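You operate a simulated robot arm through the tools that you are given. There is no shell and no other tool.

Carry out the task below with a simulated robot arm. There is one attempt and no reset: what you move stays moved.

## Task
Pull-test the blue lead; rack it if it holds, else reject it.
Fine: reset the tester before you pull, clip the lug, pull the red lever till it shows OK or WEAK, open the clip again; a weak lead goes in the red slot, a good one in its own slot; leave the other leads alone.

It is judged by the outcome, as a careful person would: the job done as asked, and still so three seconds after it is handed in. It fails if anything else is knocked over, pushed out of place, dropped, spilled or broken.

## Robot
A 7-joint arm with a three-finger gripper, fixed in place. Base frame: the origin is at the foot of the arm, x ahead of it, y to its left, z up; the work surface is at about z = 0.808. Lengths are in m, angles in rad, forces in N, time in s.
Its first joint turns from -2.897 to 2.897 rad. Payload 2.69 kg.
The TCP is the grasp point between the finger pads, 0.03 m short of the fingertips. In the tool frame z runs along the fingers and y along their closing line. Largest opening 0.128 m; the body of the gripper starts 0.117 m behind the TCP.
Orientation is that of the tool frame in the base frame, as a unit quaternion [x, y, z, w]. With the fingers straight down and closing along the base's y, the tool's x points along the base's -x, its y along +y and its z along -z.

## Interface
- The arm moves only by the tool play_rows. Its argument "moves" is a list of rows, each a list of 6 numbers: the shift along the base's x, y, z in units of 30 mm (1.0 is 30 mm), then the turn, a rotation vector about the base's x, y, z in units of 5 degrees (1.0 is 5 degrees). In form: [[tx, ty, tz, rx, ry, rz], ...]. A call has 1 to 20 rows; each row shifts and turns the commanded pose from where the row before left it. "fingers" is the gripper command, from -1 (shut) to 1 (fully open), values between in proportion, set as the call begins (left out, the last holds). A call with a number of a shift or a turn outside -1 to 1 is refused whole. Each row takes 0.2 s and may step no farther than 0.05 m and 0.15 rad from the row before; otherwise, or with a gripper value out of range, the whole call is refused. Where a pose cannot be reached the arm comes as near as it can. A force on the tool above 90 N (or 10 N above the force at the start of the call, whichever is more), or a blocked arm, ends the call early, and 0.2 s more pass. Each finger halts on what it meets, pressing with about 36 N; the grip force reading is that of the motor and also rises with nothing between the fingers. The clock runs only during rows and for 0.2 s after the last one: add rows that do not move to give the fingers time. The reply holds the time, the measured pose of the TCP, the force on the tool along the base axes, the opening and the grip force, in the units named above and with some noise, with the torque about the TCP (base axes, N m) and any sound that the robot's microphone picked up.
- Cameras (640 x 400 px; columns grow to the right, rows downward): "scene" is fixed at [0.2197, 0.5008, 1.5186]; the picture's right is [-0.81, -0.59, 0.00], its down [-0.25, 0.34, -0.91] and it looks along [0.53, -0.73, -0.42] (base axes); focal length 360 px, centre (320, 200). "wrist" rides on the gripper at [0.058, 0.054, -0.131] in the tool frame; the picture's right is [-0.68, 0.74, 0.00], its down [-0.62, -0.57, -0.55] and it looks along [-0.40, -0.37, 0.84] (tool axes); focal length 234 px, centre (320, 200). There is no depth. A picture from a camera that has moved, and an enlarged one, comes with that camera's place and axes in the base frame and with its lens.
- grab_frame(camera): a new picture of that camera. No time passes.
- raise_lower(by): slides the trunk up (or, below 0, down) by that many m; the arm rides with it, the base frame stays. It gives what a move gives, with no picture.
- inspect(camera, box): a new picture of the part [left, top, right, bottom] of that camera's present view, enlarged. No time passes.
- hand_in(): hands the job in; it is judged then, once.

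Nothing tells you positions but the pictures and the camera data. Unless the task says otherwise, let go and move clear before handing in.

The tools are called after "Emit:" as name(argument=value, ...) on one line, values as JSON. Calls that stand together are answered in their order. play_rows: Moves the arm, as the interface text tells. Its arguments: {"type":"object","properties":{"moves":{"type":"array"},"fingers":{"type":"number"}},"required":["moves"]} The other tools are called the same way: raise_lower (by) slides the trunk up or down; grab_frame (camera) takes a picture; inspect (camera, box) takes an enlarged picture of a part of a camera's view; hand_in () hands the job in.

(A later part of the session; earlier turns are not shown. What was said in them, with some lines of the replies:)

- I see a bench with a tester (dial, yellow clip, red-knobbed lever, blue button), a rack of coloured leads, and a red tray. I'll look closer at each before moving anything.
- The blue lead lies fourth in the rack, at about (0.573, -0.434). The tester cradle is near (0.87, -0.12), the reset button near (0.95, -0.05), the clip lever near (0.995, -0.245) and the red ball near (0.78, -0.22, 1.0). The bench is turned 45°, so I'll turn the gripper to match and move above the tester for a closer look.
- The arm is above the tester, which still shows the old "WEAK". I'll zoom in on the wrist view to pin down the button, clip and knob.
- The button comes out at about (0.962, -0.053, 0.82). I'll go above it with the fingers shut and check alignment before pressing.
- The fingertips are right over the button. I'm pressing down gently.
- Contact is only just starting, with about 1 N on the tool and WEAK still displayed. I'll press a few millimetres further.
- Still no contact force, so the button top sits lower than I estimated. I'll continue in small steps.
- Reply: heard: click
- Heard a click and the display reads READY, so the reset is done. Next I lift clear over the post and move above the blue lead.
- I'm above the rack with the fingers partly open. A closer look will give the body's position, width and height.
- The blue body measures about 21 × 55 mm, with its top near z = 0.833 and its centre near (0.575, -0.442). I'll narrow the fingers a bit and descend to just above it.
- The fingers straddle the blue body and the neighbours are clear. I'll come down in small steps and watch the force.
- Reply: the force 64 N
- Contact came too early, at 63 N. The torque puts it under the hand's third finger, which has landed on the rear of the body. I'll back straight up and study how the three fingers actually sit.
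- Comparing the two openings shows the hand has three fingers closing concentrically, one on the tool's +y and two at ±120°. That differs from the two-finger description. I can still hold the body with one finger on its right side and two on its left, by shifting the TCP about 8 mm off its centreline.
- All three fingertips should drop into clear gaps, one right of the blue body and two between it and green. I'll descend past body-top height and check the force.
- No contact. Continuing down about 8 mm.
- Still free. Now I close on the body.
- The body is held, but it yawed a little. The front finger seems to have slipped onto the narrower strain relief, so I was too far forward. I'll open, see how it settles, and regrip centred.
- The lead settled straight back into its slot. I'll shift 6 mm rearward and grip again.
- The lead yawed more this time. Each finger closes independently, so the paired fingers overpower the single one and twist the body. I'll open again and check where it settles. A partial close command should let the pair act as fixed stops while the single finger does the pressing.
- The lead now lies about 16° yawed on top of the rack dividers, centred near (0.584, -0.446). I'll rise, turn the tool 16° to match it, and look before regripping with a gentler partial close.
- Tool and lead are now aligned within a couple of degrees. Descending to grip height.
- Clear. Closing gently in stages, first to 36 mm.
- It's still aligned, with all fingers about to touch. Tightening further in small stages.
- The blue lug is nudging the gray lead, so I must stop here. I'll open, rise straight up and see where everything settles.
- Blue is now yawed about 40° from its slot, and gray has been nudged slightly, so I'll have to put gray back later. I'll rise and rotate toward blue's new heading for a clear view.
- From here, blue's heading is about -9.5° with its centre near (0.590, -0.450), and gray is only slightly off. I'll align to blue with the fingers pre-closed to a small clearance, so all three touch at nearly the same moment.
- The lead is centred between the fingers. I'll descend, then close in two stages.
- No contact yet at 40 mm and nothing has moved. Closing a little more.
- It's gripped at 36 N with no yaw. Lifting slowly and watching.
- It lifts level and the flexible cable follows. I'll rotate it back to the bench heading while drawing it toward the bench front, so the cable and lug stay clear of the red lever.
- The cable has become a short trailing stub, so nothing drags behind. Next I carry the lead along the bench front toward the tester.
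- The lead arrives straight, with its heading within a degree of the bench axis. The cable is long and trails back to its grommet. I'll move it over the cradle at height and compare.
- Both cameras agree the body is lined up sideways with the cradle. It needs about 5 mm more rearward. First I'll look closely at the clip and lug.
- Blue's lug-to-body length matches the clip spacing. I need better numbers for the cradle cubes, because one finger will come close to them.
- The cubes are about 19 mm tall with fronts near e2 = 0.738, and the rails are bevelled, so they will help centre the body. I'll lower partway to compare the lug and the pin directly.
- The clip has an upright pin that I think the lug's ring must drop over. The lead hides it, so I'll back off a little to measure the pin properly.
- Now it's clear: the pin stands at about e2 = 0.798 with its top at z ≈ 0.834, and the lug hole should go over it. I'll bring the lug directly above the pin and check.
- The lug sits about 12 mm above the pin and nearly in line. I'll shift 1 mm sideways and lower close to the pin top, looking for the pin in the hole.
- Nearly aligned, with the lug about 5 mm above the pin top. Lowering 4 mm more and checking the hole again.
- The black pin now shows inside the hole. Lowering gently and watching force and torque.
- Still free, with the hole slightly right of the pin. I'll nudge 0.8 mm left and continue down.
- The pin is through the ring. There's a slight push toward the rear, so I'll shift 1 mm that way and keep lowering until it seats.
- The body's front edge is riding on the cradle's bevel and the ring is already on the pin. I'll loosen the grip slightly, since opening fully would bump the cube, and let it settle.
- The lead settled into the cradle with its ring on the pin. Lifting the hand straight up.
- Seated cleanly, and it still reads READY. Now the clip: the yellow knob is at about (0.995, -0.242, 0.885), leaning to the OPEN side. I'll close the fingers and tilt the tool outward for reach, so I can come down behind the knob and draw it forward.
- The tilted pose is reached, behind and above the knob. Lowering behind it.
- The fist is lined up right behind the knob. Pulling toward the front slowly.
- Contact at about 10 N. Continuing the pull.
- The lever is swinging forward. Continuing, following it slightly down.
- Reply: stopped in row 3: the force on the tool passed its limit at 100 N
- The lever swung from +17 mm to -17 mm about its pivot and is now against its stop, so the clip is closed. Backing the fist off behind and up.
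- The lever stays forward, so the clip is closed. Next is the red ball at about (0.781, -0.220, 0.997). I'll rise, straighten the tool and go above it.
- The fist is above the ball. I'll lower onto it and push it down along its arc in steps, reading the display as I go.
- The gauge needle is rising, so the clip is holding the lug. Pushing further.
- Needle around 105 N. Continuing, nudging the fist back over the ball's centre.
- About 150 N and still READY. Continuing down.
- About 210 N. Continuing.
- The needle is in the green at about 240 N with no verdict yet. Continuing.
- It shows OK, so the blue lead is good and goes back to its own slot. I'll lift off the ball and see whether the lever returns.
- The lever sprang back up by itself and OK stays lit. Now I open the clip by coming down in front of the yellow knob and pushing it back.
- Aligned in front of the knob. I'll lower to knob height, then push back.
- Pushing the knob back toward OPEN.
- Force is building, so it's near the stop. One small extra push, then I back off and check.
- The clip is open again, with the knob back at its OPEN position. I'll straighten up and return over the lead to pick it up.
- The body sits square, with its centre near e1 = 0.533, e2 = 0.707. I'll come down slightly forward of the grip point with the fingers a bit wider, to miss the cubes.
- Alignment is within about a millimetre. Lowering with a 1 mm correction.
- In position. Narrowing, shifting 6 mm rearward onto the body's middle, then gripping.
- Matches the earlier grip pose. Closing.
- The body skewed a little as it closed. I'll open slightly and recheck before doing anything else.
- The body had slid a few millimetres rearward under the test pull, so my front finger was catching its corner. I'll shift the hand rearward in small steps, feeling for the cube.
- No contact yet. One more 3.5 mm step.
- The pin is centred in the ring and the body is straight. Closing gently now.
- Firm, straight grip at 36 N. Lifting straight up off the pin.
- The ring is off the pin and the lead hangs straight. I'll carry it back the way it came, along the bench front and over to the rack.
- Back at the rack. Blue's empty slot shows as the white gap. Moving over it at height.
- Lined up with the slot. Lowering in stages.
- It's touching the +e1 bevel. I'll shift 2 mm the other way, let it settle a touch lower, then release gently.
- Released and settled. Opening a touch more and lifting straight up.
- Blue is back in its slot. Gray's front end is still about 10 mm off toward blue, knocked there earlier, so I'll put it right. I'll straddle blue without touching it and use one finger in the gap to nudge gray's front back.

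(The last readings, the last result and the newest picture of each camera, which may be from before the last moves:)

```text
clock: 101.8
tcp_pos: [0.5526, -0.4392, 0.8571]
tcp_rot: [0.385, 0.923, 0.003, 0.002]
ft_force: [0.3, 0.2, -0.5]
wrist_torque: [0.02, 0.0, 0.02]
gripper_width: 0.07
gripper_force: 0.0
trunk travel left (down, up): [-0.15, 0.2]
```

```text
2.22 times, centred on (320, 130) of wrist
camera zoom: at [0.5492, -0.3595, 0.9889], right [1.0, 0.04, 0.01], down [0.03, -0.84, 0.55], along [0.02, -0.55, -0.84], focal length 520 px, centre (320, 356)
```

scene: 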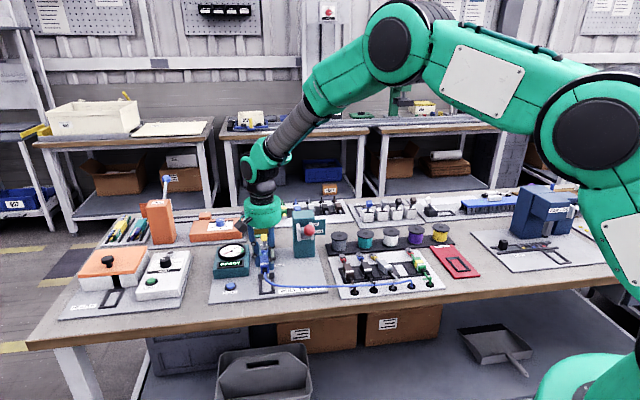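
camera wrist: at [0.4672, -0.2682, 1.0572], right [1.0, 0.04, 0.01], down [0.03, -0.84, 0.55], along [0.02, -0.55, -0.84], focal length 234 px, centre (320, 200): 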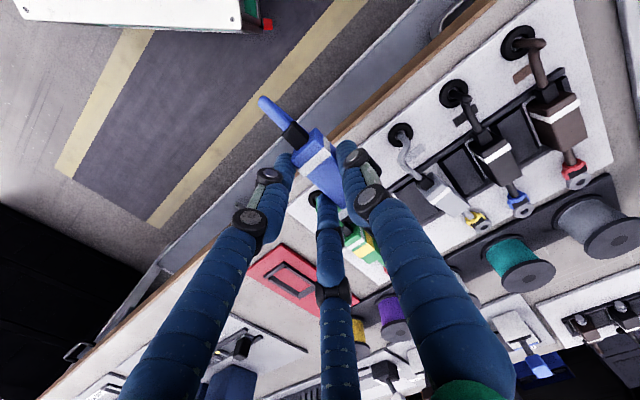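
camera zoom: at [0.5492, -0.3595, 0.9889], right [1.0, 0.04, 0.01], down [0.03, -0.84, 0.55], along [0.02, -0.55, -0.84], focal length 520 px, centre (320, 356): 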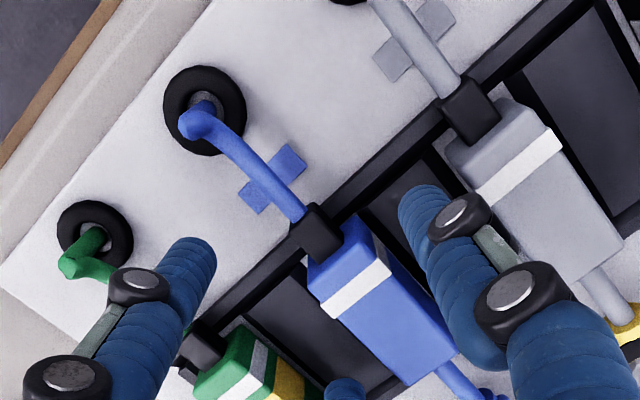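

That light touch was enough: gray has dropped back square in its slot. Lifting clear and checking everything.

Emit:
play_rows(moves=[[0, 0, 0.3, 0, 0, 0], [0, 0, 0.6, 0, 0, 0], [0, 0, 1, 0, 0, 0], [0, 0, 1, 0, 0, 0], [0, 0, 1, 0, 0, 0], [0, 0, 1, 0, 0, 0], [0, 0, 1, 0, 0, 0], [0, 0, 1, 0, 0, 0], [0, 0, 0, 0, 0, 0]])

Emit:
inspect(camera="scene", box=[330, 230, 450, 305])

Emit:
inspect(camera="wrist", box=[220, 0, 500, 200])

Emit:
grab_frame(camera="scene")

```text
clock: 103.8
tcp_pos: [0.5531, -0.4385, 1.066]
tcp_rot: [0.385, 0.923, 0.002, 0.002]
ft_force: [-0.3, 0.1, 0.1]
wrist_torque: [-0.06, -0.02, 0.03]
gripper_width: 0.0698
gripper_force: 0.1
trunk travel left (down, up): [-0.15, 0.2]
```

```text
5.33 times, centred on (390, 268) of scene
camera zoom: at [0.2197, 0.5008, 1.5186], right [-0.81, -0.59, 0.0], down [-0.25, 0.34, -0.91], along [0.53, -0.73, -0.42], focal length 1917 px, centre (-53, -160)
```

zoom: 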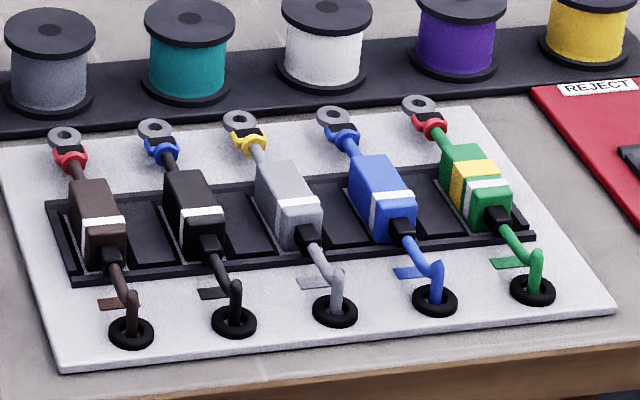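

```text
2.00 times, centred on (360, 100) of wrist
camera zoom: at [0.5494, -0.3597, 1.1978], right [1.0, 0.04, 0.01], down [0.03, -0.84, 0.55], along [0.02, -0.55, -0.84], focal length 468 px, centre (240, 400)
```

zoom: 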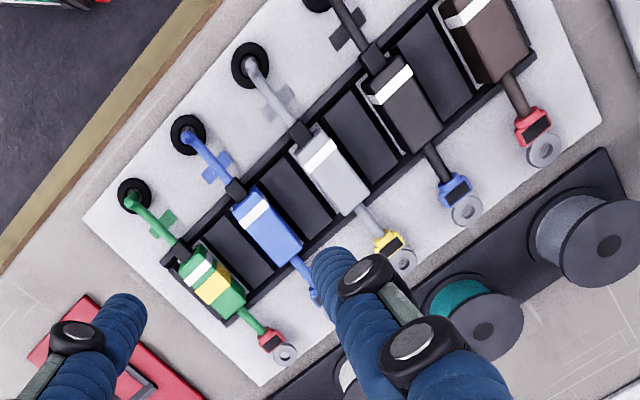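

```text
taken
```

scene: 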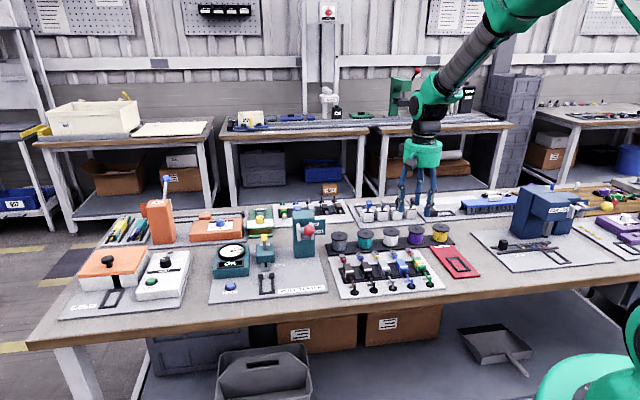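

All five leads look square. A last close look at the blue and gray leads, and at the tester.

Emit:
inspect(camera="scene", box=[365, 240, 435, 292])

Emit:
inspect(camera="scene", box=[205, 205, 335, 305])

```text
7.69 times, centred on (400, 266) of scene
camera zoom: at [0.2197, 0.5008, 1.5186], right [-0.81, -0.59, 0.0], down [-0.25, 0.34, -0.91], along [0.53, -0.73, -0.42], focal length 2765 px, centre (-295, -308)
```

zoom: 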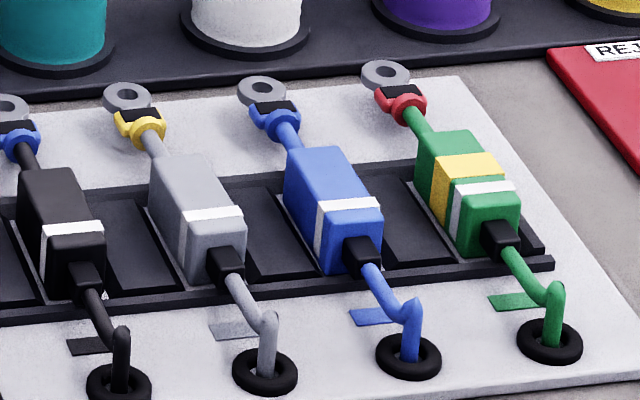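

```text
4.00 times, centred on (270, 255) of scene
camera zoom: at [0.2197, 0.5008, 1.5186], right [-0.81, -0.59, 0.0], down [-0.25, 0.34, -0.91], along [0.53, -0.73, -0.42], focal length 1438 px, centre (520, -20)
```

zoom: 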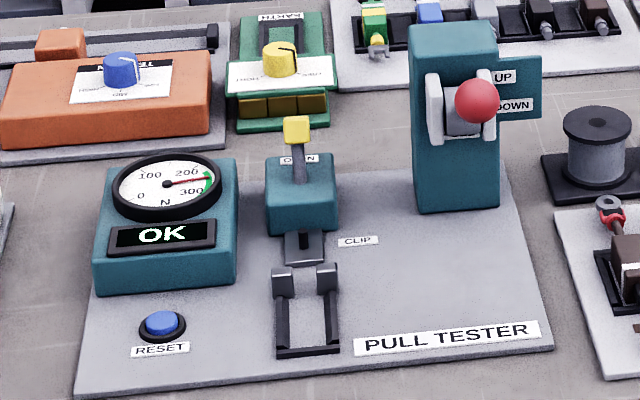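

Everything checks out: the tester was reset, the blue lead was clipped and pulled to OK, the clip is open again, and blue is back in its own slot. The other leads are in place and the hand is clear, so I'm handing in.

Emit:
hand_in()

```text
The job is handed in.
```

The blue lead passed the pull test, showing OK at about 240 N, and it is back in its own slot in the rack.

- **Test:** I reset the tester to READY, put the lug on the clip pin, closed the clip and pulled the red lever until it showed OK. The lever returned up by itself, and I opened the clip again afterwards.
- **Gray lead:** while I was gripping blue, its lug pushed the gray lead out of line. I nudged gray back, and it now sits square in its slot. I didn't touch the other three leads.
- **Blue lead's position:** it may sit 2–3 mm further forward than before, but it is fully in its slot.
- **Forces:** an early descent pressed on the blue body at about 63 N, and closing the clip lever peaked at 100 N against its stop. I saw no damage from either.
- **Gripper:** it has three fingers closing together, not the two described. That is why the first few grips twisted the lead.
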